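You operate a simulated robot arm through the tools that you are given. There is no shell and no other tool. Be economical: measure what you need, move in short steps, check, and stop when the job is done.

The job below is to be done with a simulated two-armed robot. You get a single attempt, and the scene is never put back.

## Task
Dry slide L5 on LO in the blue table's drying rack.
Fine: one run, then switch the rack off; the slide stays in it; leave the other slides.
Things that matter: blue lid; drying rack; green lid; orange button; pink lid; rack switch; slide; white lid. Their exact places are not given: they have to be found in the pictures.

Only the result counts: the job must be done as asked and must still hold three seconds after the hand-in. Knocking over, shifting, dropping, spilling or breaking anything else fails it.

## Robot
Two 7-joint arms with two-finger grippers on one trunk, on a base that drives. Base frame: it is fixed to the floor where the robot stands at the start and does not move with it; the origin is under the middle of the robot, x ahead of it, y to its left, z up; the surface under the hand at the start is at about z = 880. Units: mm, degrees, N and s.
The left shoulder is at the start at [24, 220, 1255], the right one opposite. With the tool pointing down near the work surface each hand reaches from about 100 to 760 mm from the robot's upright axis, wherever it stands, measured 20 degrees to its own side. Places, roughly: blue lid (8x8x4 cm) [700, -300, 1000]; drying rack [500, -300, 900]; green lid (8x8x4 cm) [700, -500, 1000]; orange button [600, -700, 900]; pink lid (8x8x4 cm) [700, -400, 1000]; rack switch [500, -500, 900]; slide [1000, -500, 1000]; white lid (8x8x4 cm) [700, -600, 1000]. Payload 2.2 kg a hand.
Tool frame (each hand has its own): the origin (TCP) lies between the finger pads and is the grasp point; the fingertips stand 19 mm ahead of it; z points along the fingers, y is the line along which they close. Largest opening 116 mm; the body of the gripper starts 70 mm behind the TCP.
Orientation is that of the tool frame in the base frame, as [roll, pitch, yaw] about the fixed x, y, z axes, in that order (R = Rz(yaw) Ry(pitch) Rx(roll)). With the fingers straight down and closing along the base's y, the tool's x points along the base's -x, its y along +y and its z along -z.

## Interface
- The arms move only by the tool play_rows. It takes "left_series", "right_series" or both (then of equal length, played together; a hand with none holds still); each is text: rows parted by semicolons, each of 7 numbers parted by spaces: the closure in counts, from 0 (fully open) to 255 (shut), then the shift along the base's x, y, z in mm, then the turn, a rotation vector about the base's x, y, z in degrees. In form: claw dx dy dz ax ay az; .... A call has 1 to 8 rows; each row shifts and turns the commanded pose from where the row before left it. Each row takes 0.2 s and may step no farther than 50 mm and 8.6 degrees from the row before; otherwise, or with a gripper value out of range, the whole call is refused. A pose out of reach is approached as far as the arm can. The call stops where the force on the tool passes 90 N (or 10 N more than at its start, if that is more) or the arm is blocked; 0.2 s more then pass. The fingers move at their own pace and stop on an object; they squeeze with about 26 N. The grip force told is the motor's: it shows also when the fingers shut on nothing. Time passes only in rows, and 0.2 s behind the last, so rows that do not move let the fingers close. It gives the time, the measured TCP pose, the force on the tool (base axes), the opening and the grip force at its end, in the units of the frame above (readings bear some noise), with the torque about the TCP (base axes, N m) and any sound that the robot's microphone picked up.
- Cameras (640 x 400 px; columns grow to the right, rows downward): "scene" is now at [126, -40, 1436.9]; the picture's right is [-0.48, -0.88, 0.00], its down [-0.42, 0.23, -0.88] and it looks along [0.77, -0.42, -0.48] (base axes); focal length 268 px, centre (320, 200). "left" rides on the left gripper at [69, 15, -97] in its tool frame; the picture's right is [-0.21, 0.98, 0.00], its down [-0.76, -0.17, -0.63] and it looks along [-0.62, -0.14, 0.77] (tool axes); focal length 251 px, centre (320, 200). "right" rides on the right gripper at [69, -15, -97] in its tool frame; the picture's right is [0.21, 0.98, 0.00], its down [-0.76, 0.17, -0.63] and it looks along [-0.62, 0.14, 0.77] (tool axes); focal length 251 px, centre (320, 200).
- get_image(camera): a new picture of that camera. It takes no simulated time.
- move_column(by): slides the trunk up (or, below 0, down) by that many mm; the arms and the scene camera ride with it, the base frame stays. It gives what a move gives, with no picture.
- steer(legs): drives the robot by 1 to 6 legs, each [ahead, left, turn to the left] in mm, mm and degrees, along the robot's own axes; the way and the turn of a leg run together, so that a leg with both is an arc; at most 1500 mm and 180 degrees a leg. The arms and the cameras ride along, it lands a little off, and it stops where it bumps. It gives what a move gives.
- pan_tilt(pan, tilt): turns the head with the scene camera to pan (to the left, within 80 degrees either way) and tilt (down, from -29 to 69), counted from straight ahead of the robot. It gives what a move gives.
- point_at(camera, pixels): for up to 12 pixels [column, row] of the newest picture of that camera ("zoom" is the newest enlarged one), the place [x, y, z] in the base frame of the surface seen there, good to about 3 mm. It takes no simulated time.
- inspect(camera, box): a new picture of the part [left, top, right, bottom] of that camera's present view, enlarged. It takes no simulated time.
- close_job(): hands the job in; it is judged then, once.

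Go step by step. Measure first, check grasps and placings, and put right what went wrong. The budget is 80 turns and 78 pictures, counting those below and the enlarged ones. Unless the task says otherwise, let go and move clear before handing in, and close with one line.

The tools are called after "Call:" as name(argument=value, ...) on one line, values as JSON. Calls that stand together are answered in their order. play_rows: Moves the arms, as the interface text tells. Its arguments: {"type":"object","properties":{"left_series":{"type":"string"},"right_series":{"type":"string"}},"required":[]} The other tools are called the same way: move_column (by) slides the trunk up or down; steer (legs) drives the base; pan_tilt (pan, tilt) turns the head that bears the scene camera; get_image (camera) takes a picture; point_at (camera, pixels) gives the place of the surface under pixels of a picture; inspect (camera, box) takes an enlarged picture of a part of a camera's view; close_job () hands the job in.

At the start:

```text
time: 0.0
left_eef_pos: [474.4, -7.1, 1258.9]
left_ee_rot: [-179.6, 0.0, -179.9]
left_force: [1.4, 0.0, 0.6]
left_moment: [-0.06, 0.07, -0.01]
left_finger_gap: 115.8
left_gripper_force: 0.1
right_eef_pos: [446.0, -502.7, 1263.2]
right_ee_rot: [-179.6, 0.0, -179.8]
right_force: [0.2, 0.4, 0.7]
right_moment: [-0.04, 0.02, -0.02]
right_finger_gap: 116.2
right_gripper_force: 0.1
trunk travel left (down, up): [-400.0, 90.0]
robot x, y, heading: [1.0, 0.5, 0.3]
head pan, tilt: [-28.9, 28.7]
```

scene: 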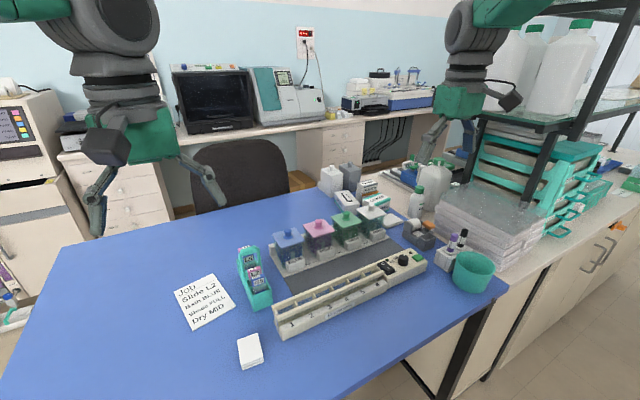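
right: 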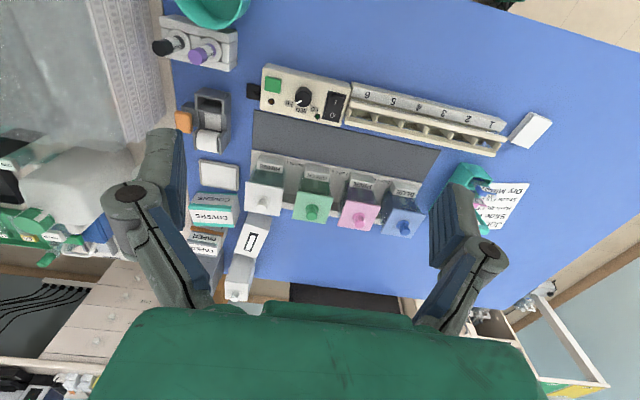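
left: 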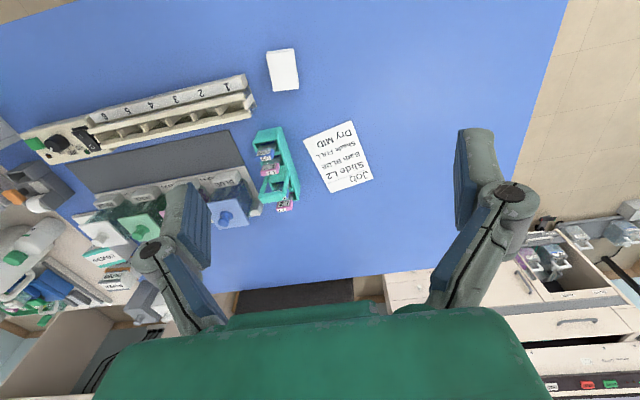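

The pictures show the rack at about (350,295), the slide holder at (255,275) and a note at (205,300) describing a different job (L2); I follow the given task (L5, LO). Next I zoom in on the slides, the rack panel and the tray.

Call:
inspect(camera="scene", box=[220, 230, 300, 320])

Call:
inspect(camera="right", box=[240, 55, 400, 155])

Call:
inspect(camera="left", box=[230, 110, 390, 220])

Call:
inspect(camera="scene", box=[260, 180, 440, 345])

```text
4.44 times, centred on (260, 275) of scene
```

zoom: 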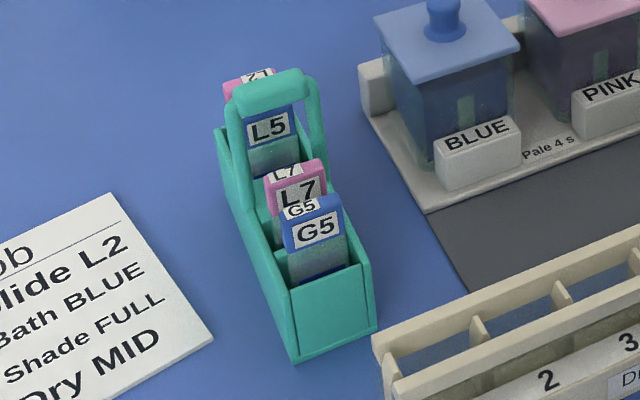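

```text
4.00 times, centred on (320, 105) of right
```

zoom: 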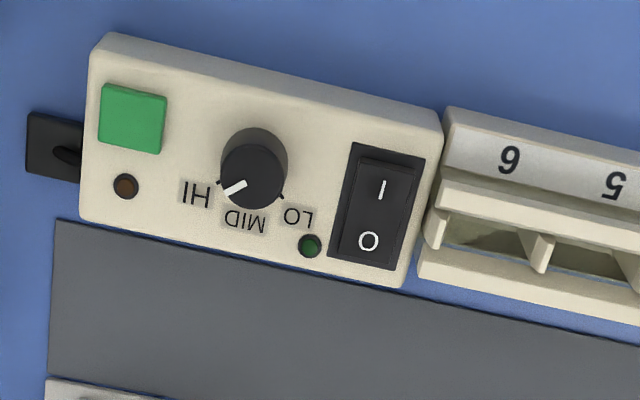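

```text
3.64 times, centred on (310, 165) of left
```

zoom: 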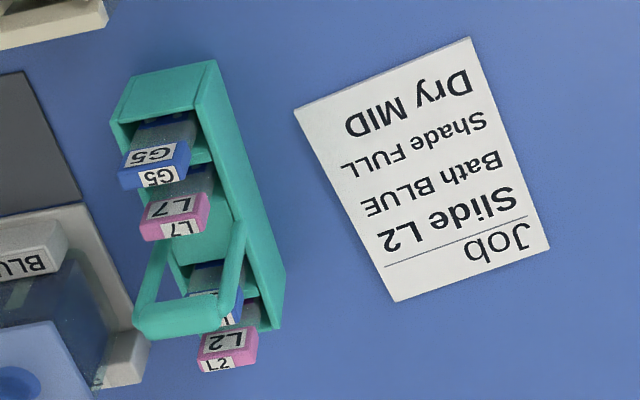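

```text
2.42 times, centred on (350, 262) of scene
```

zoom: 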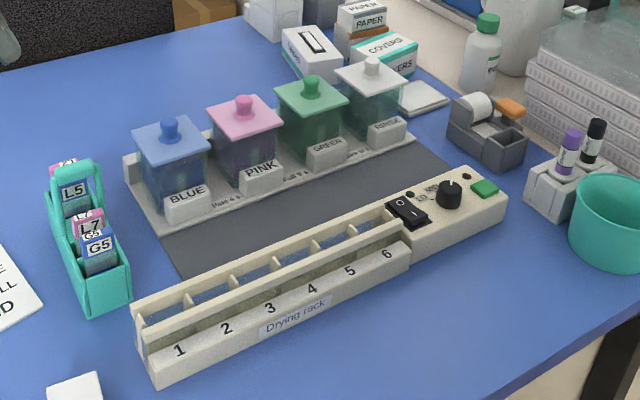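

The slide L5 sits under the holder's handle at zoom (74,190); the rack's panel has a rocker, knob and green button at (405,210), (450,193), (484,187). I measure these now.

Call:
point_at(camera="zoom", pixels=[[74, 190], [75, 167], [98, 240], [101, 310], [52, 230], [160, 315], [390, 210], [180, 350], [450, 187], [484, 187], [400, 204], [415, 216]])

Call:
inspect(camera="scene", box=[370, 245, 430, 283])

Call:
inspect(camera="scene", box=[235, 237, 283, 267])

Call:
inspect(camera="scene", box=[270, 290, 334, 330])

```text
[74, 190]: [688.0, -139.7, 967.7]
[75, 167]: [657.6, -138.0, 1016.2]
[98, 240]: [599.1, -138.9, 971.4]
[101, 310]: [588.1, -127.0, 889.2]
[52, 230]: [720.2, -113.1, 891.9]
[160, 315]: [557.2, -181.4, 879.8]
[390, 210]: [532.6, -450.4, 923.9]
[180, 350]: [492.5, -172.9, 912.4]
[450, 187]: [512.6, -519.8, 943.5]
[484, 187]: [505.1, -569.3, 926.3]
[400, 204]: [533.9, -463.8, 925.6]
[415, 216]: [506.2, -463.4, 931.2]
```

```text
10.53 times, centred on (400, 264) of scene
```

zoom: 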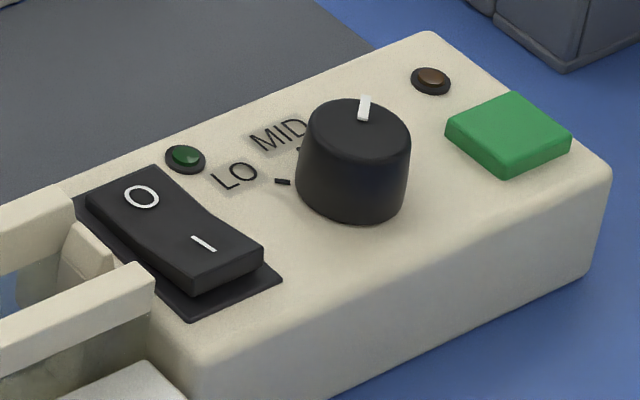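

```text
13.33 times, centred on (259, 252) of scene
```

zoom: 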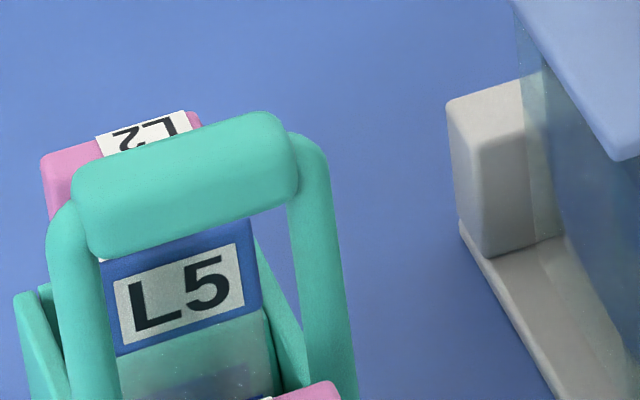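

```text
10.00 times, centred on (302, 310) of scene
```

zoom: 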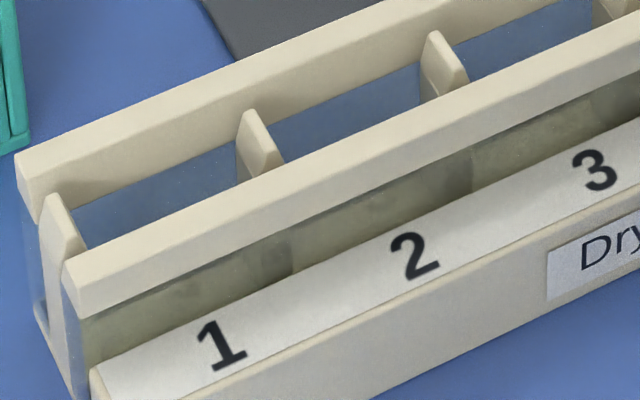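

The rocker's O side looks pressed (off) and the knob points near HI; slot geometry is visible in the last zoom. I measure the rail tops and dividers there.

Call:
point_at(camera="zoom", pixels=[[60, 180], [340, 55], [90, 280], [500, 95], [65, 225], [262, 135], [447, 60], [160, 200], [350, 120], [150, 320], [220, 345], [590, 170]])

Call:
inspect(camera="right", box=[420, 85, 560, 175])

```text
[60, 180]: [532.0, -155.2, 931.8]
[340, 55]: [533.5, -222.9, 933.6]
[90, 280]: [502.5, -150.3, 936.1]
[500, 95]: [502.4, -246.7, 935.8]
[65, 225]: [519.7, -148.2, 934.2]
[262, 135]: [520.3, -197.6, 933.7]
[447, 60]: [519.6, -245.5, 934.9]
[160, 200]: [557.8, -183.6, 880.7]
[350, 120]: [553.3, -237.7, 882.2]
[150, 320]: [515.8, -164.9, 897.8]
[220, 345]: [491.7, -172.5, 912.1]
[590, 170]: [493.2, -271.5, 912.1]
```

```text
4.44 times, centred on (490, 130) of right
```

zoom: 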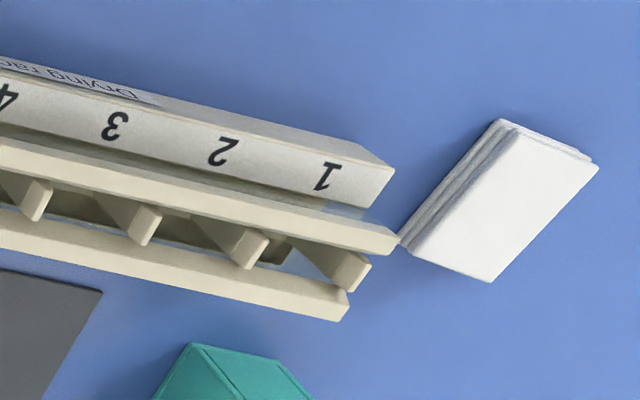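

The rack is square to the base axes: rails at x≈532 and 502, tops z≈934, dividers every 49 mm (slot 1 centred y≈-172). I move the right hand over to look at L5 closely and the left hand out of the way.

Call:
play_rows(right_series="0 14 45 -16 0 0 0;0 14 45 -16 0 0 0;0 14 45 -16 0 0 0;0 14 45 -16 0 0 0;0 14 45 -16 0 0 0;0 14 45 -16 0 0 0;0 14 45 -16 0 0 0;0 14 45 -16 0 0 0", left_series="0 0 40 0 0 0 0;0 0 40 0 0 0 0;0 0 40 0 0 0 0;0 0 40 0 0 0 0;0 0 40 0 0 0 0;0 0 40 0 0 0 0;0 0 40 0 0 0 0;0 0 40 0 0 0 0")

Call:
get_image(camera="right")

Call:
get_image(camera="scene")

```text
time: 1.8
left_eef_pos: [470.3, 316.7, 1257.3]
left_ee_rot: [-179.4, 0.0, -179.9]
left_force: [-0.3, 0.4, -0.6]
left_moment: [-0.05, 0.0, -0.01]
left_finger_gap: 116.0
left_gripper_force: 0.0
right_eef_pos: [559.0, -138.3, 1133.6]
right_ee_rot: [-179.4, -0.1, -179.9]
right_force: [0.2, -0.3, -0.7]
right_moment: [-0.03, -0.01, -0.02]
right_finger_gap: 116.1
right_gripper_force: 0.0
trunk travel left (down, up): [-400.0, 90.0]
robot x, y, heading: [0.0, 5.2, 0.1]
head pan, tilt: [-28.9, 28.7]
```

```text
66 pictures are left
```

right: 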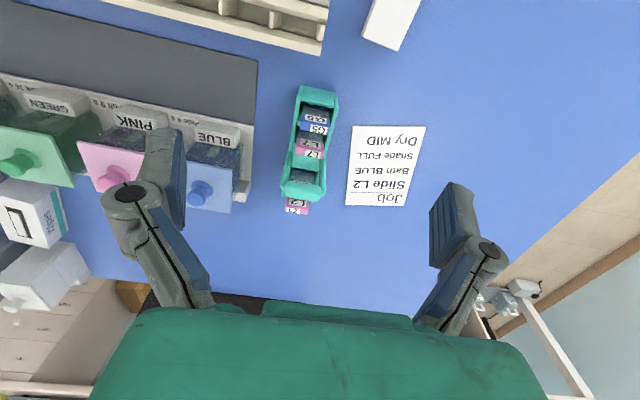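

```text
65 pictures are left
```

scene: 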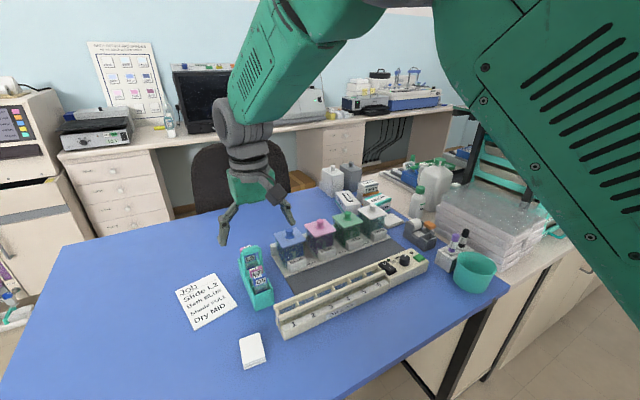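

Call:
inspect(camera="right", box=[260, 75, 372, 225])

Call:
inspect(camera="scene", box=[235, 237, 283, 267])

```text
2.67 times, centred on (316, 150) of right
```

zoom: 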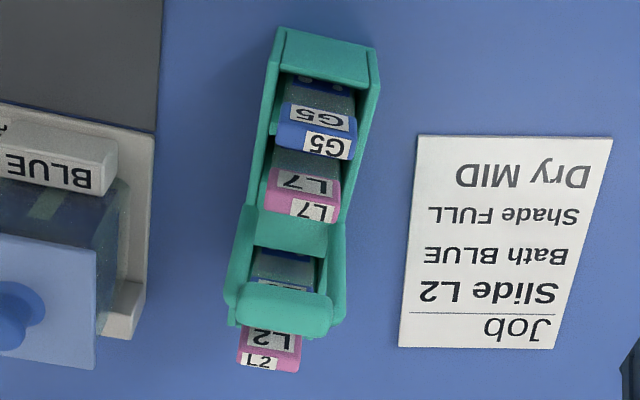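

```text
13.33 times, centred on (259, 252) of scene
```

zoom: 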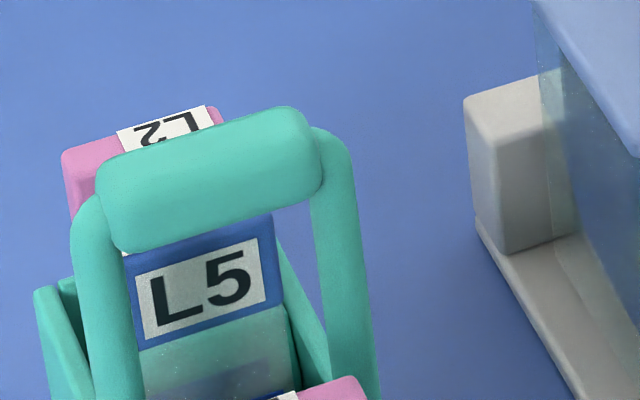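

Call:
point_at(camera="zoom", pixels=[[135, 330], [270, 285], [205, 285], [200, 235], [90, 240], [345, 190], [210, 180], [90, 190], [200, 115], [250, 200]])

Call:
point_at(camera="right", pixels=[[316, 119], [315, 128], [310, 153], [297, 207], [297, 203], [300, 183], [300, 190], [300, 87], [292, 150], [328, 150], [288, 195], [314, 195]])

```text
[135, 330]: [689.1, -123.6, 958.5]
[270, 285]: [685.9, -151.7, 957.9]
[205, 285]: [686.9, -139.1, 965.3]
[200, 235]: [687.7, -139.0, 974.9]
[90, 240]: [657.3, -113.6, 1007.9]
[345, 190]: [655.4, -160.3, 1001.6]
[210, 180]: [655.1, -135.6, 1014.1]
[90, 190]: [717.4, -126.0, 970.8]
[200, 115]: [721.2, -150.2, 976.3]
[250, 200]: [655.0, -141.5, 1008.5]
```

```text
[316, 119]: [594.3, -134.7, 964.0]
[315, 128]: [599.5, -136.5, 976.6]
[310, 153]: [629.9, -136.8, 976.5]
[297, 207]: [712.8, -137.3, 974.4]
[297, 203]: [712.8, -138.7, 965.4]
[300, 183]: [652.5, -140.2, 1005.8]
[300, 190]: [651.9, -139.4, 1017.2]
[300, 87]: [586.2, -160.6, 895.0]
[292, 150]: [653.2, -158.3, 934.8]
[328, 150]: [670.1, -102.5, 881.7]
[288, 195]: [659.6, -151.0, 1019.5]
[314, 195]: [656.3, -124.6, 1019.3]
```

L5's cap is about 28 mm wide, centred y≈-138, front face x≈687, top z≈977; handle bar x≈652–668, top z≈1019; L2 front x≈714. I go above L5 with the fingers closing along y, partly closed, turned about -3° to match the holder.

Call:
play_rows(right_series="145 44 0 -18 0 0 -3;145 44 0 -18 0 0 0;145 43 0 -18 0 0 0;145 0 0 0 0 0 0")

Call:
inspect(camera="right", box=[180, 60, 480, 250])

Call:
inspect(camera="scene", box=[220, 190, 316, 270])

```text
time: 2.8
left_eef_pos: [468.6, 316.1, 1258.3]
left_ee_rot: [-179.3, 0.2, -180.0]
left_force: [-1.3, 0.7, 0.3]
left_moment: [-0.02, -0.01, -0.02]
left_finger_gap: 115.8
left_gripper_force: 0.1
right_eef_pos: [682.9, -142.4, 1078.8]
right_ee_rot: [-179.2, 0.2, 177.1]
right_force: [-0.1, 0.0, 0.4]
right_moment: [-0.05, -0.02, -0.01]
right_finger_gap: 50.3
right_gripper_force: 0.1
trunk travel left (down, up): [-400.0, 90.0]
robot x, y, heading: [0.2, 5.0, 0.0]
head pan, tilt: [-28.9, 28.7]
```

```text
2.11 times, centred on (330, 155) of right
```

zoom: 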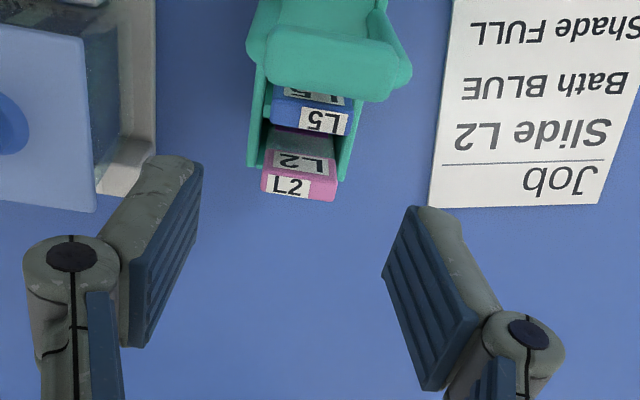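

```text
5.00 times, centred on (268, 230) of scene
```

zoom: 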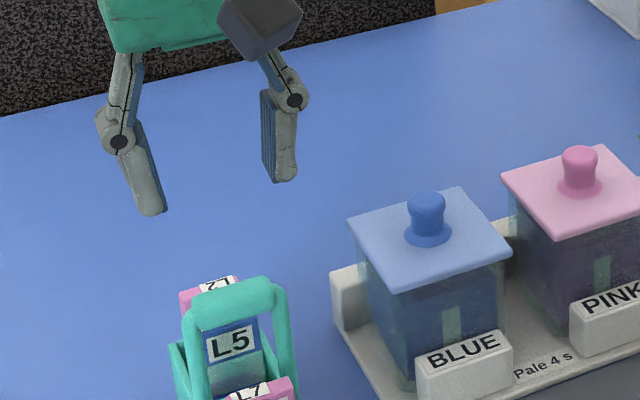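

The cap top of L5 is visible behind the handle; I measure it from here.

Call:
inspect(camera="right", box=[280, 70, 380, 160])

```text
4.44 times, centred on (330, 115) of right
```

zoom: 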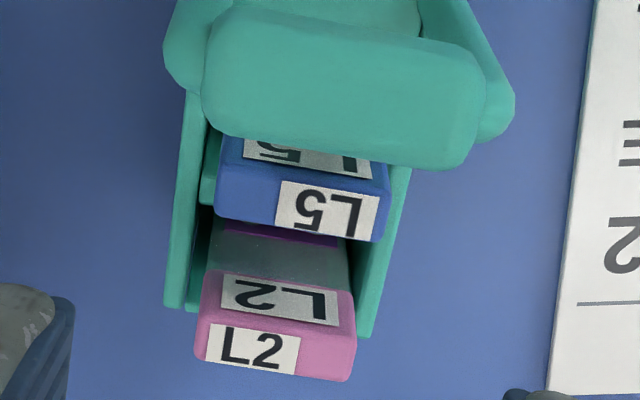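

Call:
point_at(camera="zoom", pixels=[[230, 180], [375, 190], [225, 212], [375, 235], [300, 180], [300, 222], [275, 310], [270, 330], [340, 365], [220, 130], [450, 160], [175, 300]])

```text
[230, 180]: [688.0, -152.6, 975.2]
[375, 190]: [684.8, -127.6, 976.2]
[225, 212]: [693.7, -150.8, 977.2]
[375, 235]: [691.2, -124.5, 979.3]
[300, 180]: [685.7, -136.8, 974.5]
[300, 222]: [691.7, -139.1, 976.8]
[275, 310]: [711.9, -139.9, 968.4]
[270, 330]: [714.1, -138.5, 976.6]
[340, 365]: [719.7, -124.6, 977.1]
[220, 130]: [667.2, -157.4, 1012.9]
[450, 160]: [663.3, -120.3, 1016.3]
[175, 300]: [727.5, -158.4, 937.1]
```

L5 cap spans x≈685–693, y≈-152…-124, top z≈977. I correct by (+6.5,+4) and lower to z≈1000 first.

Call:
play_rows(right_series="145 6.5 4 -5 0 0 0;145 0 0 -37 0 0 0;145 0 0 -37 0 0 0;145 0 0 0 0 0 0")

Call:
inspect(camera="scene", box=[220, 210, 300, 270])

Call:
get_image(camera="right")

```text
time: 3.8
left_eef_pos: [468.8, 313.4, 1258.9]
left_ee_rot: [-179.4, 0.1, -179.9]
left_force: [-0.1, -0.3, 0.3]
left_moment: [0.01, 0.01, 0.03]
left_finger_gap: 115.9
left_gripper_force: 0.0
right_eef_pos: [692.5, -139.7, 999.3]
right_ee_rot: [-179.4, 0.0, 177.1]
right_force: [0.3, 1.2, 0.5]
right_moment: [0.02, 0.01, 0.0]
right_finger_gap: 49.8
right_gripper_force: 0.0
trunk travel left (down, up): [-400.0, 90.0]
robot x, y, heading: [-2.6, 1.7, -0.0]
head pan, tilt: [-28.9, 28.7]
```

```text
6.67 times, centred on (260, 240) of scene
```

zoom: 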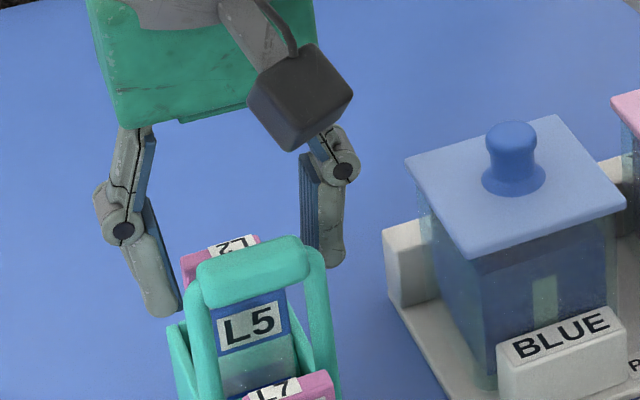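

```text
58 pictures are left
```

right: 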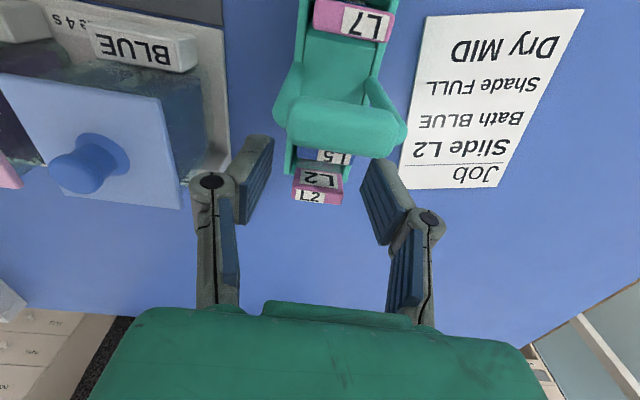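

The fingers straddle L5 (centre about column 322, expected 320). I lower to z≈969 and close.

Call:
play_rows(right_series="145 -2 0 -16 0 0 0;145 0 0 -14 0 0 0;145 0 0 0 0 0 0;255 0 0 0 0 0 0;255 0 0 0 0 0 0;255 0 0 0 0 0 0")

Call:
inspect(camera="scene", box=[220, 210, 300, 270])

Call:
inspect(camera="right", box=[240, 80, 400, 230])

```text
time: 5.2
left_eef_pos: [469.4, 311.3, 1259.9]
left_ee_rot: [-179.5, 0.1, -179.9]
left_force: [0.2, 0.5, 0.0]
left_moment: [-0.01, 0.0, -0.01]
left_finger_gap: 115.8
left_gripper_force: 0.1
right_eef_pos: [691.2, -142.1, 970.6]
right_ee_rot: [-179.7, 0.1, 177.1]
right_force: [-0.6, 0.5, 1.4]
right_moment: [-0.01, -0.01, -0.02]
right_finger_gap: 32.1
right_gripper_force: 26.1
trunk travel left (down, up): [-400.0, 90.0]
robot x, y, heading: [-1.8, 0.8, -0.0]
head pan, tilt: [-28.9, 28.7]
```

```text
6.67 times, centred on (260, 240) of scene
```

zoom: 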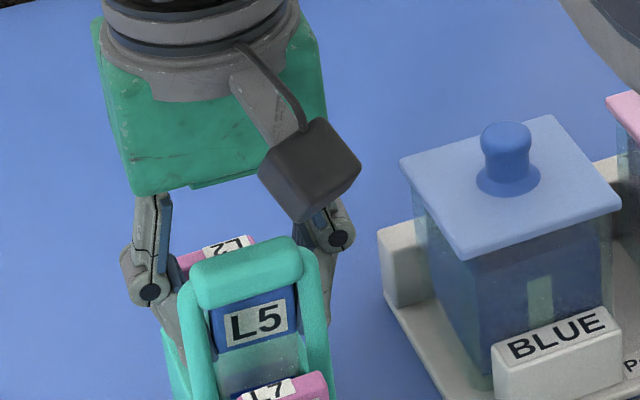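

```text
2.67 times, centred on (320, 155) of right
```

zoom: 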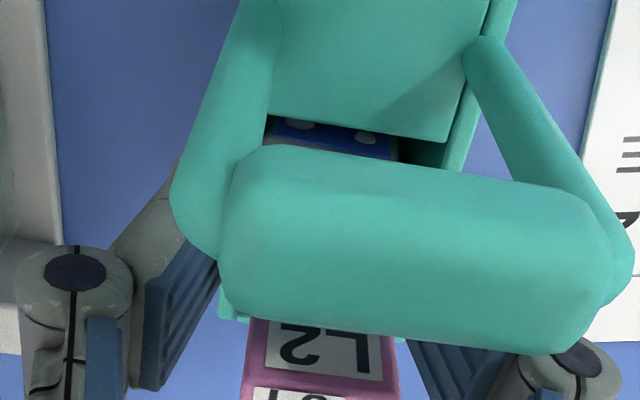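

Gripped at 32 mm with 26 N. I lift straight up 140 mm and check.

Call:
play_rows(right_series="255 0 0 12 0 0 0;255 0 0 26 0 0 0;255 0 0 34 0 0 0;255 0 0 36 0 0 0;255 0 0 36 0 0 0;255 0 0 0 0 0 0")

Call:
inspect(camera="scene", box=[200, 170, 320, 290])

Call:
get_image(camera="right")

```text
time: 6.6
left_eef_pos: [468.8, 311.4, 1260.0]
left_ee_rot: [-179.6, 0.1, -179.9]
left_force: [0.8, -0.1, -0.2]
left_moment: [0.03, 0.05, -0.02]
left_finger_gap: 116.2
left_gripper_force: 0.1
right_eef_pos: [690.7, -140.0, 1116.0]
right_ee_rot: [-179.6, 0.2, 177.1]
right_force: [1.2, 0.2, -0.9]
right_moment: [0.02, 0.0, -0.01]
right_finger_gap: 32.1
right_gripper_force: 26.1
trunk travel left (down, up): [-400.0, 90.0]
robot x, y, heading: [-0.1, 5.6, -0.2]
head pan, tilt: [-28.9, 28.7]
```

```text
3.33 times, centred on (260, 230) of scene
```

zoom: 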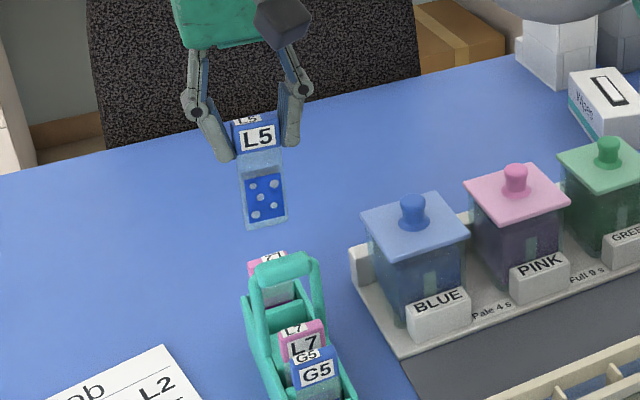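

```text
54 pictures are left
```

right: 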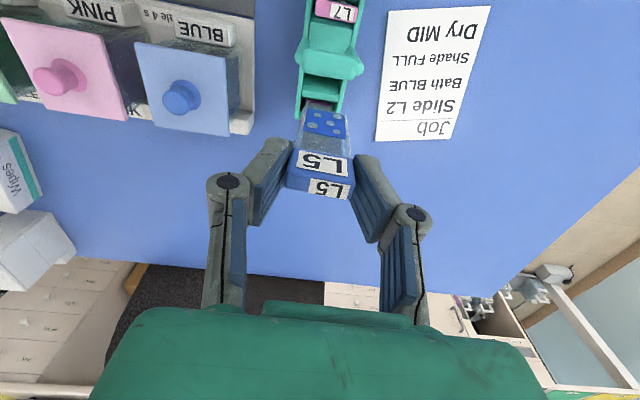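

L5 is held upright and the holder and others stand unmoved. I measure the slide's bottom and top in the hand.

Call:
inspect(camera="scene", box=[250, 200, 300, 245])

Call:
point_at(camera="right", pixels=[[320, 175], [318, 190], [322, 112], [325, 107], [300, 160], [345, 165]])

```text
8.89 times, centred on (275, 222) of scene
```

zoom: 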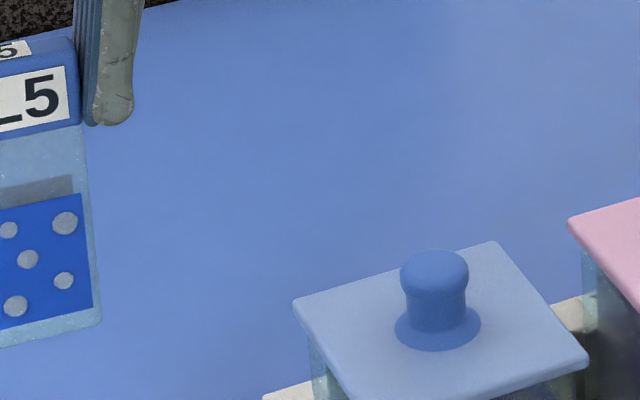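

```text
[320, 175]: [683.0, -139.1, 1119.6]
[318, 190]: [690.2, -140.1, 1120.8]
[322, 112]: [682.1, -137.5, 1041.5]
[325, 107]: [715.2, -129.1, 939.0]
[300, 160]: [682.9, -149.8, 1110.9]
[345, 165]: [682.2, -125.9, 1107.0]
```

Call:
point_at(camera="zoom", pixels=[[40, 330], [90, 310], [40, 260], [30, 100], [30, 52]])

```text
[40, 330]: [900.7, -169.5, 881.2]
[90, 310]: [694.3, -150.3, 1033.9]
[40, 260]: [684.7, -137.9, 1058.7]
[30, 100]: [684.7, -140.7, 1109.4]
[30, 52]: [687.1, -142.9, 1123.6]
```

The slide reaches about 86 mm below the TCP and its centre sits ~2.5 mm nearer the robot than the TCP. I raise a bit, carry it over slot 1 of the rack and look.

Call:
play_rows(right_series="255 0 0 35 0 0 0;255 -35 -6 0 0 0 1;255 -35 -6 0 0 0 1;255 -35 -7 0 0 0 1;255 -35 -7 0 0 0 0;255 -31 -7 0 0 0 0;255 0 0 -45 0 0 0;255 0 0 0 0 0 0")

Call:
get_image(camera="right")

Call:
inspect(camera="scene", box=[240, 200, 370, 345])

```text
time: 8.4
left_eef_pos: [467.9, 310.1, 1261.2]
left_ee_rot: [-179.6, 0.2, -179.9]
left_force: [0.0, -0.6, 0.3]
left_moment: [-0.01, -0.02, 0.01]
left_finger_gap: 116.0
left_gripper_force: 0.1
right_eef_pos: [520.1, -176.3, 1109.4]
right_ee_rot: [-179.6, 0.2, -179.9]
right_force: [0.4, -0.8, 0.0]
right_moment: [0.0, 0.0, 0.0]
right_finger_gap: 32.3
right_gripper_force: 26.5
trunk travel left (down, up): [-400.0, 90.0]
robot x, y, heading: [2.2, 2.7, -0.2]
head pan, tilt: [-28.9, 28.7]
```

```text
52 pictures are left
```

right: 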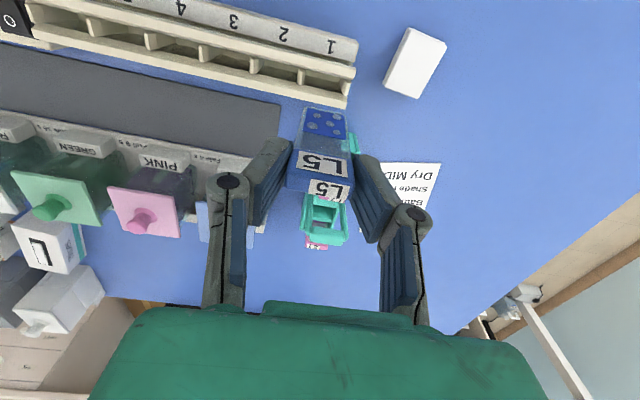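

```text
2.76 times, centred on (305, 272) of scene
```

zoom: 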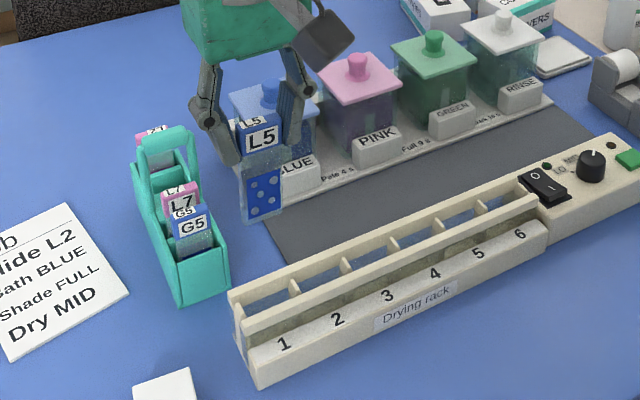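

The slide hangs roughly over slot 1. I zoom the slots to find the rail inner edges.

Call:
inspect(camera="right", box=[220, 20, 370, 130])

```text
3.64 times, centred on (295, 75) of right
```

zoom: 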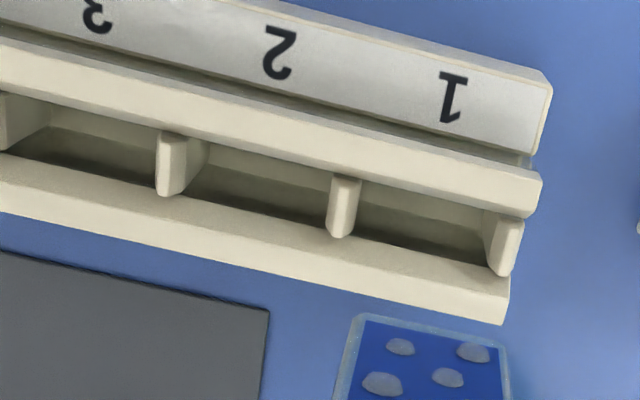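

Call:
point_at(camera="zoom", pixels=[[430, 175], [430, 185], [440, 200], [430, 225], [425, 245], [425, 262], [425, 285], [345, 205], [505, 245], [410, 215], [410, 232], [180, 160]])

```text
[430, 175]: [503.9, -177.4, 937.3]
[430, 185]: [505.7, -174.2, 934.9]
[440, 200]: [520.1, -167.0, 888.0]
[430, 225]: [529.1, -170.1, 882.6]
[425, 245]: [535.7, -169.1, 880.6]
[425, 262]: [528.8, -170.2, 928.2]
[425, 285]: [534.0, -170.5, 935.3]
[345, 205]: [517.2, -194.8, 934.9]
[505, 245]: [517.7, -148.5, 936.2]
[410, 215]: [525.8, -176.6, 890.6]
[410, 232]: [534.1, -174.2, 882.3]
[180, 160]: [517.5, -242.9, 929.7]
```

Slot 1 is centred at x≈517, y≈-172 with a ~20 mm gap. I shift y +4.5 and lower until the slide bottom is ~8 mm above the rails, then check.

Call:
play_rows(right_series="255 0 4.5 -26 0 0 0;255 0 0 -26 0 0 0;255 0 0 -24 0 0 0;255 0 0 0 0 0 0")

Call:
inspect(camera="scene", box=[240, 230, 360, 345])

Call:
inspect(camera="right", box=[220, 20, 400, 200])

```text
time: 9.4
left_eef_pos: [468.8, 311.0, 1259.5]
left_ee_rot: [-179.5, 0.1, -180.0]
left_force: [0.1, 0.1, -0.9]
left_moment: [0.0, 0.01, -0.01]
left_finger_gap: 115.8
left_gripper_force: 0.1
right_eef_pos: [519.8, -169.0, 1032.3]
right_ee_rot: [-179.6, 0.2, -179.9]
right_force: [-0.7, 0.3, -1.0]
right_moment: [-0.01, -0.01, -0.01]
right_finger_gap: 32.3
right_gripper_force: 26.3
trunk travel left (down, up): [-400.0, 90.0]
robot x, y, heading: [-0.2, 3.6, -0.1]
head pan, tilt: [-28.9, 28.7]
```

```text
3.48 times, centred on (300, 288) of scene
```

zoom: 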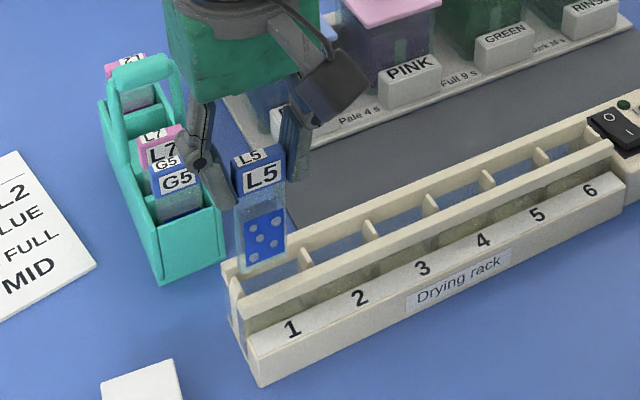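

```text
2.22 times, centred on (310, 110) of right
```

zoom: 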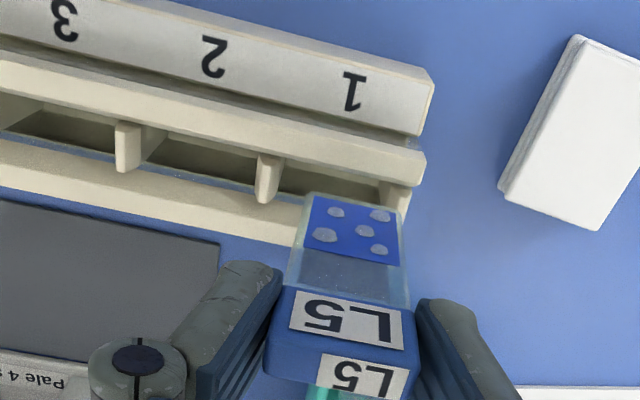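

Call:
point_at(camera="zoom", pixels=[[365, 230], [320, 215], [390, 230], [350, 340], [345, 320], [305, 195], [398, 205], [268, 165], [390, 190]])

```text
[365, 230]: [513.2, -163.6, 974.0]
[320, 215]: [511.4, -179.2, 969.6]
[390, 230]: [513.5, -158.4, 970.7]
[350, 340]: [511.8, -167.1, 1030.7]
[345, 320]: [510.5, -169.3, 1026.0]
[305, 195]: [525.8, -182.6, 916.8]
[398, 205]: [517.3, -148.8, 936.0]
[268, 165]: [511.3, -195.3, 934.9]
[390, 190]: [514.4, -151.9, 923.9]
```

The slide centre reads y≈-167, x≈515.5; I shift by (+1.5,-4.5), then lower into the slot in steps.

Call:
play_rows(right_series="255 1.5 -4.5 0 0 0 0;255 0 0 -15 0 0 0;255 0 0 -15 0 0 0;255 0 0 0 0 0 0")

Call:
inspect(camera="right", box=[220, 20, 400, 200])

Call:
inspect(camera="scene", box=[250, 250, 340, 345])

```text
time: 10.4
left_eef_pos: [468.3, 310.7, 1259.7]
left_ee_rot: [-179.7, 0.2, -180.0]
left_force: [0.4, 0.7, -0.4]
left_moment: [0.0, 0.01, 0.0]
left_finger_gap: 115.9
left_gripper_force: 0.0
right_eef_pos: [521.0, -171.0, 1001.1]
right_ee_rot: [-179.7, 0.3, -179.9]
right_force: [0.0, 0.2, -0.5]
right_moment: [-0.01, 0.03, 0.01]
right_finger_gap: 32.4
right_gripper_force: 26.4
trunk travel left (down, up): [-400.0, 90.0]
robot x, y, heading: [-0.8, 4.1, -0.1]
head pan, tilt: [-28.9, 28.7]
```

```text
2.22 times, centred on (310, 110) of right
```

zoom: 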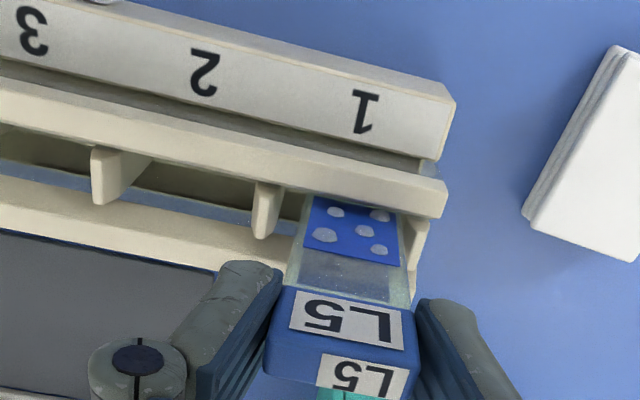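

```text
4.21 times, centred on (295, 298) of scene
```

zoom: 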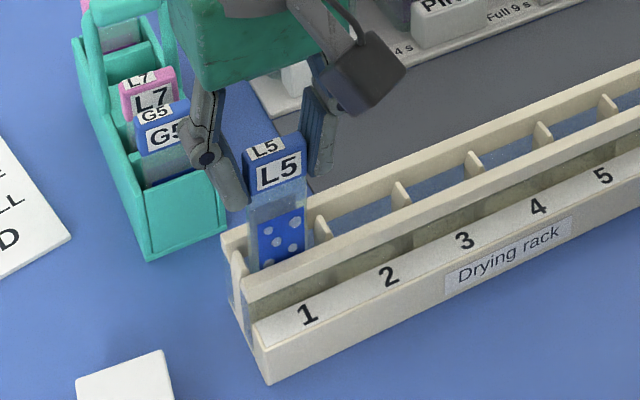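

The slide is inside slot 1 between the dividers without force. I keep lowering in small steps until it touches.

Call:
play_rows(right_series="255 0 -1 -10 0 0 0;255 0 0 -8 0 0 0;255 0 0 -5 0 0 0;255 0 0 0 0 0 0")

Call:
inspect(camera="scene", box=[250, 250, 340, 345])

```text
time: 11.4
left_eef_pos: [468.9, 310.9, 1259.1]
left_ee_rot: [-179.5, 0.1, -179.9]
left_force: [-0.4, 0.5, 0.0]
left_moment: [-0.01, -0.04, -0.02]
left_finger_gap: 115.8
left_gripper_force: 0.0
right_eef_pos: [520.5, -173.9, 977.2]
right_ee_rot: [-179.6, 0.1, -179.9]
right_force: [-0.2, -0.2, -0.5]
right_moment: [0.0, 0.01, -0.01]
right_finger_gap: 32.3
right_gripper_force: 25.8
trunk travel left (down, up): [-400.0, 90.0]
robot x, y, heading: [2.1, 3.3, -0.3]
head pan, tilt: [-28.9, 28.7]
```

```text
4.21 times, centred on (295, 298) of scene
```

zoom: 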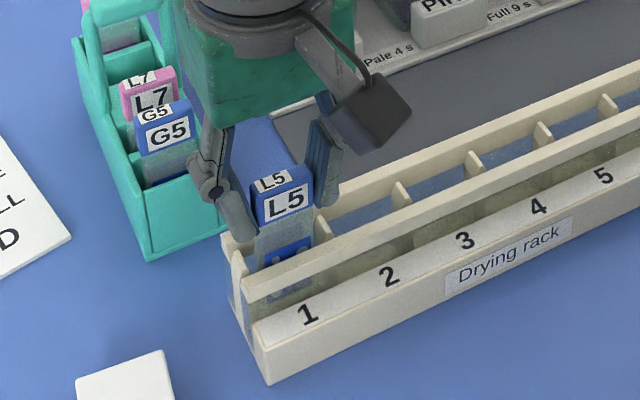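

Call:
play_rows(right_series="255 0 0 -3 0 0 0;255 0 0 -2 0 0 0;255 0 0 0 0 0 0")

```text
time: 12.2
left_eef_pos: [469.6, 310.7, 1259.5]
left_ee_rot: [-179.6, 0.1, -179.9]
left_force: [-0.2, 0.4, 0.5]
left_moment: [0.0, 0.01, -0.01]
left_finger_gap: 115.7
left_gripper_force: 0.0
right_eef_pos: [519.6, -173.1, 972.1]
right_ee_rot: [-179.7, 0.0, -179.8]
right_force: [-0.4, -1.2, 0.2]
right_moment: [0.02, 0.01, -0.02]
right_finger_gap: 32.3
right_gripper_force: 25.6
trunk travel left (down, up): [-400.0, 90.0]
robot x, y, heading: [-1.4, 6.9, 0.1]
head pan, tilt: [-28.9, 28.7]
```

No contact force yet at z≈972; I go down further by single small steps.

Call:
play_rows(right_series="255 0 0 -2 0 0 0;255 0 0 -2 0 0 0;255 0 0 0 0 0 0")

Call:
inspect(camera="scene", box=[260, 260, 330, 340])

```text
time: 13.0
left_eef_pos: [468.4, 312.6, 1260.3]
left_ee_rot: [-179.5, 0.1, -179.9]
left_force: [-0.2, 0.4, -0.8]
left_moment: [0.0, 0.01, 0.02]
left_finger_gap: 116.0
left_gripper_force: 0.1
right_eef_pos: [519.7, -171.4, 970.8]
right_ee_rot: [-179.7, 0.4, -179.8]
right_force: [0.9, 5.9, 21.8]
right_moment: [0.13, -0.02, -0.04]
right_finger_gap: 32.3
right_gripper_force: 25.8
trunk travel left (down, up): [-400.0, 90.0]
robot x, y, heading: [-0.5, 6.7, 0.1]
head pan, tilt: [-28.9, 28.7]
```

```text
5.00 times, centred on (295, 300) of scene
```

zoom: 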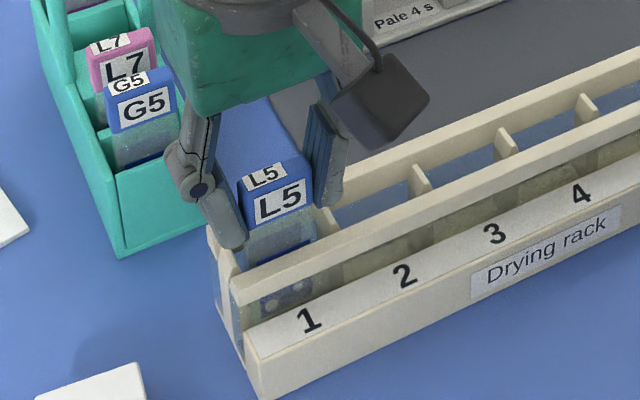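

It touches the floor (22 N, z≈971). I ease up 1 mm, open to 50 mm and go straight up.

Call:
play_rows(right_series="255 0 0 1.2 0 0 0;180 0 0 0 0 0 0;145 0 0 0 0 0 0;145 0 0 0 0 0 0;145 0 0 20 0 0 0;145 0 0 40 0 0 0;145 0 0 40 0 0 0;145 0 0 40 0 0 0")

Call:
inspect(camera="scene", box=[240, 230, 440, 345])

Call:
get_image(camera="right")

```text
time: 14.8
left_eef_pos: [466.2, 310.1, 1261.0]
left_ee_rot: [-179.6, 0.3, -179.8]
left_force: [-0.6, -0.4, 0.1]
left_moment: [0.0, 0.02, -0.03]
left_finger_gap: 116.1
left_gripper_force: 0.1
right_eef_pos: [517.6, -171.0, 1113.3]
right_ee_rot: [-179.7, 0.2, -179.9]
right_force: [0.2, -0.1, -0.3]
right_moment: [0.03, -0.04, 0.02]
right_finger_gap: 49.9
right_gripper_force: 0.1
trunk travel left (down, up): [-400.0, 90.0]
robot x, y, heading: [1.3, 4.9, 0.2]
head pan, tilt: [-28.9, 28.7]
```

```text
3.20 times, centred on (340, 288) of scene
```

zoom: 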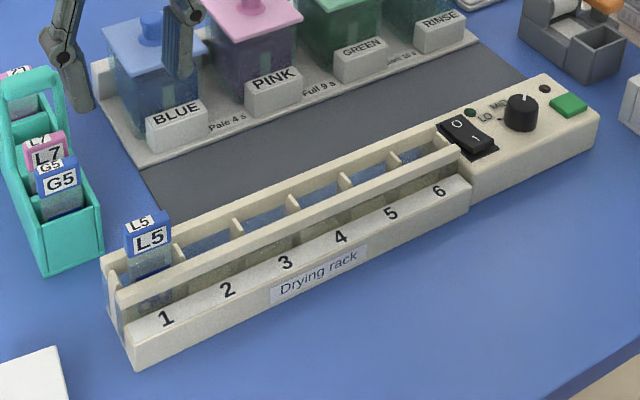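

```text
42 pictures are left
```

right: 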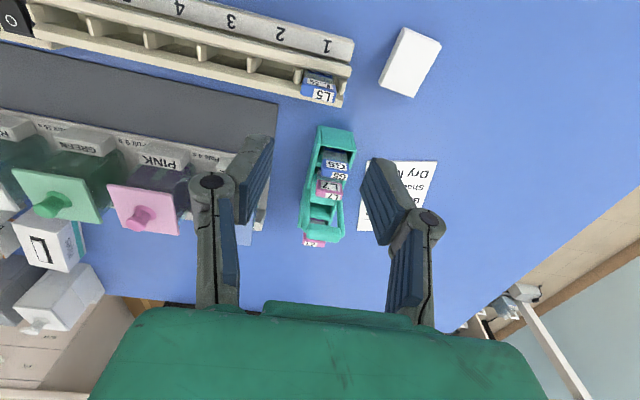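

L5 stands in slot 1 and the rest is untouched. Now I move over to the control panel for a close view of the knob.

Call:
play_rows(right_series="145 -10 -46 0 0 0 0;145 -10 -46 0 0 0 0;145 -10 -46 0 0 0 0;145 -10 -46 0 0 0 0;145 -10 -46 0 0 0 0;145 -10 -46 0 0 0 0;145 -10 -46 -10 0 0 0;145 -10 -27 -10 0 0 0")

Call:
inspect(camera="right", box=[200, 60, 440, 210])

```text
time: 16.6
left_eef_pos: [469.2, 305.8, 1261.5]
left_ee_rot: [-179.8, 0.1, -179.9]
left_force: [0.1, -0.3, 0.5]
left_moment: [0.01, 0.0, 0.04]
left_finger_gap: 116.0
left_gripper_force: 0.1
right_eef_pos: [437.0, -527.8, 1088.8]
right_ee_rot: [-179.7, 0.1, -179.9]
right_force: [-0.9, -0.6, -0.4]
right_moment: [0.0, -0.03, -0.03]
right_finger_gap: 49.6
right_gripper_force: 0.1
trunk travel left (down, up): [-400.0, 90.0]
robot x, y, heading: [-1.6, 5.2, -0.1]
head pan, tilt: [-28.9, 28.7]
```

```text
2.67 times, centred on (320, 135) of right
```

zoom: 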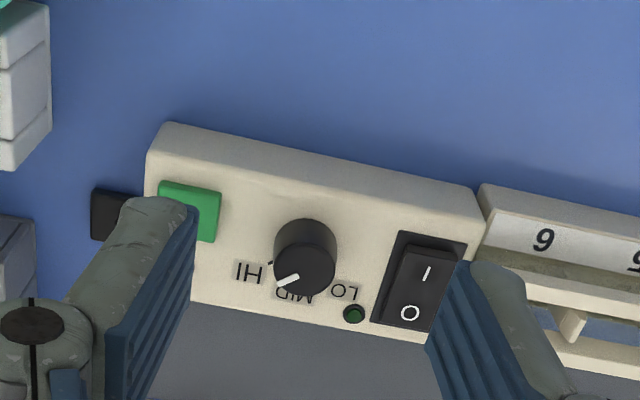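

Call:
point_at(camera="zoom", pixels=[[306, 270], [280, 285], [295, 276], [320, 265], [248, 272], [343, 291], [272, 262], [192, 210], [210, 225], [426, 275], [410, 312], [325, 235]])

Call:
inspect(camera="right", box=[285, 130, 355, 185])

```text
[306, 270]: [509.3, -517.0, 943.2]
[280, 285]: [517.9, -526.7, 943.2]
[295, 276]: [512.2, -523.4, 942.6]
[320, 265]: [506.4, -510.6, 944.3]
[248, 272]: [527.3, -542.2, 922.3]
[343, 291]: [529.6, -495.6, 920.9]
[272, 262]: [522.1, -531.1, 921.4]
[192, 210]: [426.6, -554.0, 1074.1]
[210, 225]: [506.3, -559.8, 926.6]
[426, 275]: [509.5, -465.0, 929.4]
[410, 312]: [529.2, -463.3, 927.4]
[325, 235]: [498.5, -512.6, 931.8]
```

```text
7.27 times, centred on (320, 158) of right
```

zoom: 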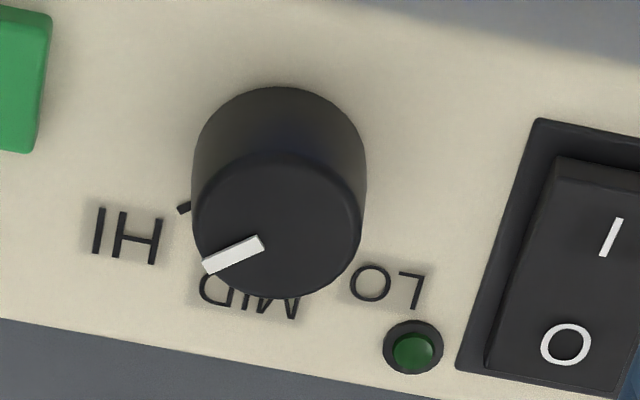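

The knob's pointer is at HI (toward -y,+x); LO lies 90° further counter-clockwise seen from above. I measure the knob's top rim for its centre.

Call:
point_at(camera="zoom", pixels=[[200, 215], [355, 225], [277, 160], [280, 290], [277, 222], [220, 175], [335, 275], [210, 265], [258, 245], [612, 238], [565, 345], [40, 20]])

```text
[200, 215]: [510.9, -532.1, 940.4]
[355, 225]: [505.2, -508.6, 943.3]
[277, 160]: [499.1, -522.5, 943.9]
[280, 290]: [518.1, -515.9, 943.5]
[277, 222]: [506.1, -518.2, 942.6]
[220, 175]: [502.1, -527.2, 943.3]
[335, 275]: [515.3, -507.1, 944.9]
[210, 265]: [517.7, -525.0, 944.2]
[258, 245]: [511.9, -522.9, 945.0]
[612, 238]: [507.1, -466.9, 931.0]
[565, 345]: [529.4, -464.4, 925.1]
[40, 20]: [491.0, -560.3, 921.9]
```

Knob centre is about (509,-519), top z≈943, Ø≈25. I move above it while turning the hand -45°.

Call:
play_rows(right_series="145 12 1.5 -5 0 0 -7.5;145 12 1.5 -10 0 0 -7.5;145 12 1.5 -15 0 0 -7.5;145 12 1.5 -20 0 0 -7.5;145 12 1.5 -20 0 0 -7.5;145 12 1.3 -20 0 0 -7.5;145 0 0 0 0 0 0")

Call:
get_image(camera="right")

Call:
inspect(camera="scene", box=[340, 190, 480, 290])

```text
time: 18.2
left_eef_pos: [468.0, 308.1, 1260.2]
left_ee_rot: [-179.7, 0.2, -179.9]
left_force: [0.4, 0.4, 0.2]
left_moment: [0.03, -0.02, 0.01]
left_finger_gap: 116.3
left_gripper_force: 0.1
right_eef_pos: [510.3, -516.0, 997.4]
right_ee_rot: [-179.6, 0.2, 135.0]
right_force: [0.4, -0.1, 1.0]
right_moment: [0.02, 0.0, -0.03]
right_finger_gap: 49.8
right_gripper_force: 0.0
trunk travel left (down, up): [-400.0, 90.0]
robot x, y, heading: [-2.0, 5.0, -0.3]
head pan, tilt: [-28.9, 28.7]
```

```text
39 pictures are left
```

right: 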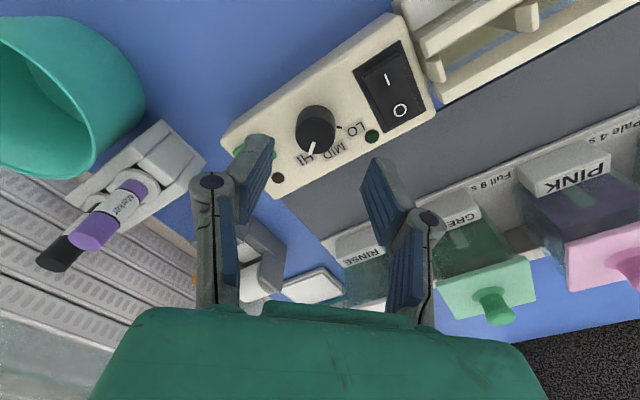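

```text
4.00 times, centred on (410, 240) of scene
```

zoom: 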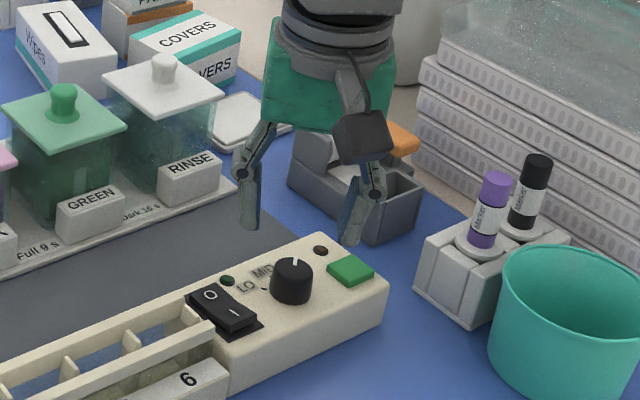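

The knob top is at (316,138), expected (320,138), so it's ~2 mm off along the closing line; I correct, lower to z≈948 and close on it.

Call:
play_rows(right_series="145 -1.5 -1.8 -20 0 0 0;145 0 0 -20 0 0 0;145 0 0 -9 0 0 0;145 0 0 0 0 0 0;255 0 0 0 0 0 0;255 0 0 0 0 0 0")

Call:
inspect(camera="scene", box=[360, 220, 450, 285])

```text
time: 19.6
left_eef_pos: [467.9, 306.4, 1260.3]
left_ee_rot: [-179.9, 0.2, 180.0]
left_force: [-0.2, 0.1, 0.5]
left_moment: [0.01, -0.03, 0.03]
left_finger_gap: 115.8
left_gripper_force: 0.2
right_eef_pos: [510.4, -517.5, 950.4]
right_ee_rot: [-179.5, 0.2, 135.1]
right_force: [-7.7, -7.2, 0.5]
right_moment: [-0.22, -0.01, 0.07]
right_finger_gap: 27.6
right_gripper_force: 45.2
trunk travel left (down, up): [-400.0, 90.0]
robot x, y, heading: [2.4, 1.8, -0.1]
head pan, tilt: [-28.9, 28.7]
```

```text
6.15 times, centred on (405, 252) of scene
```

zoom: 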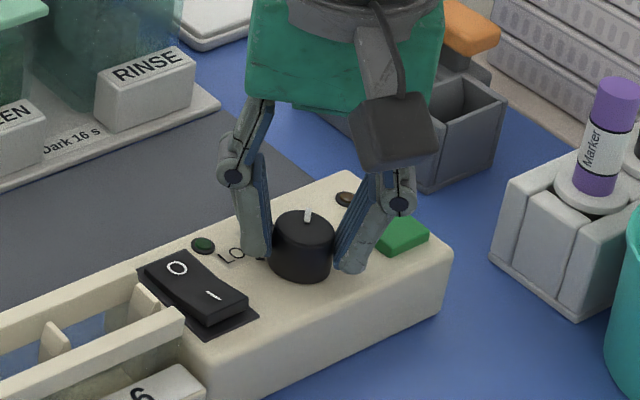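

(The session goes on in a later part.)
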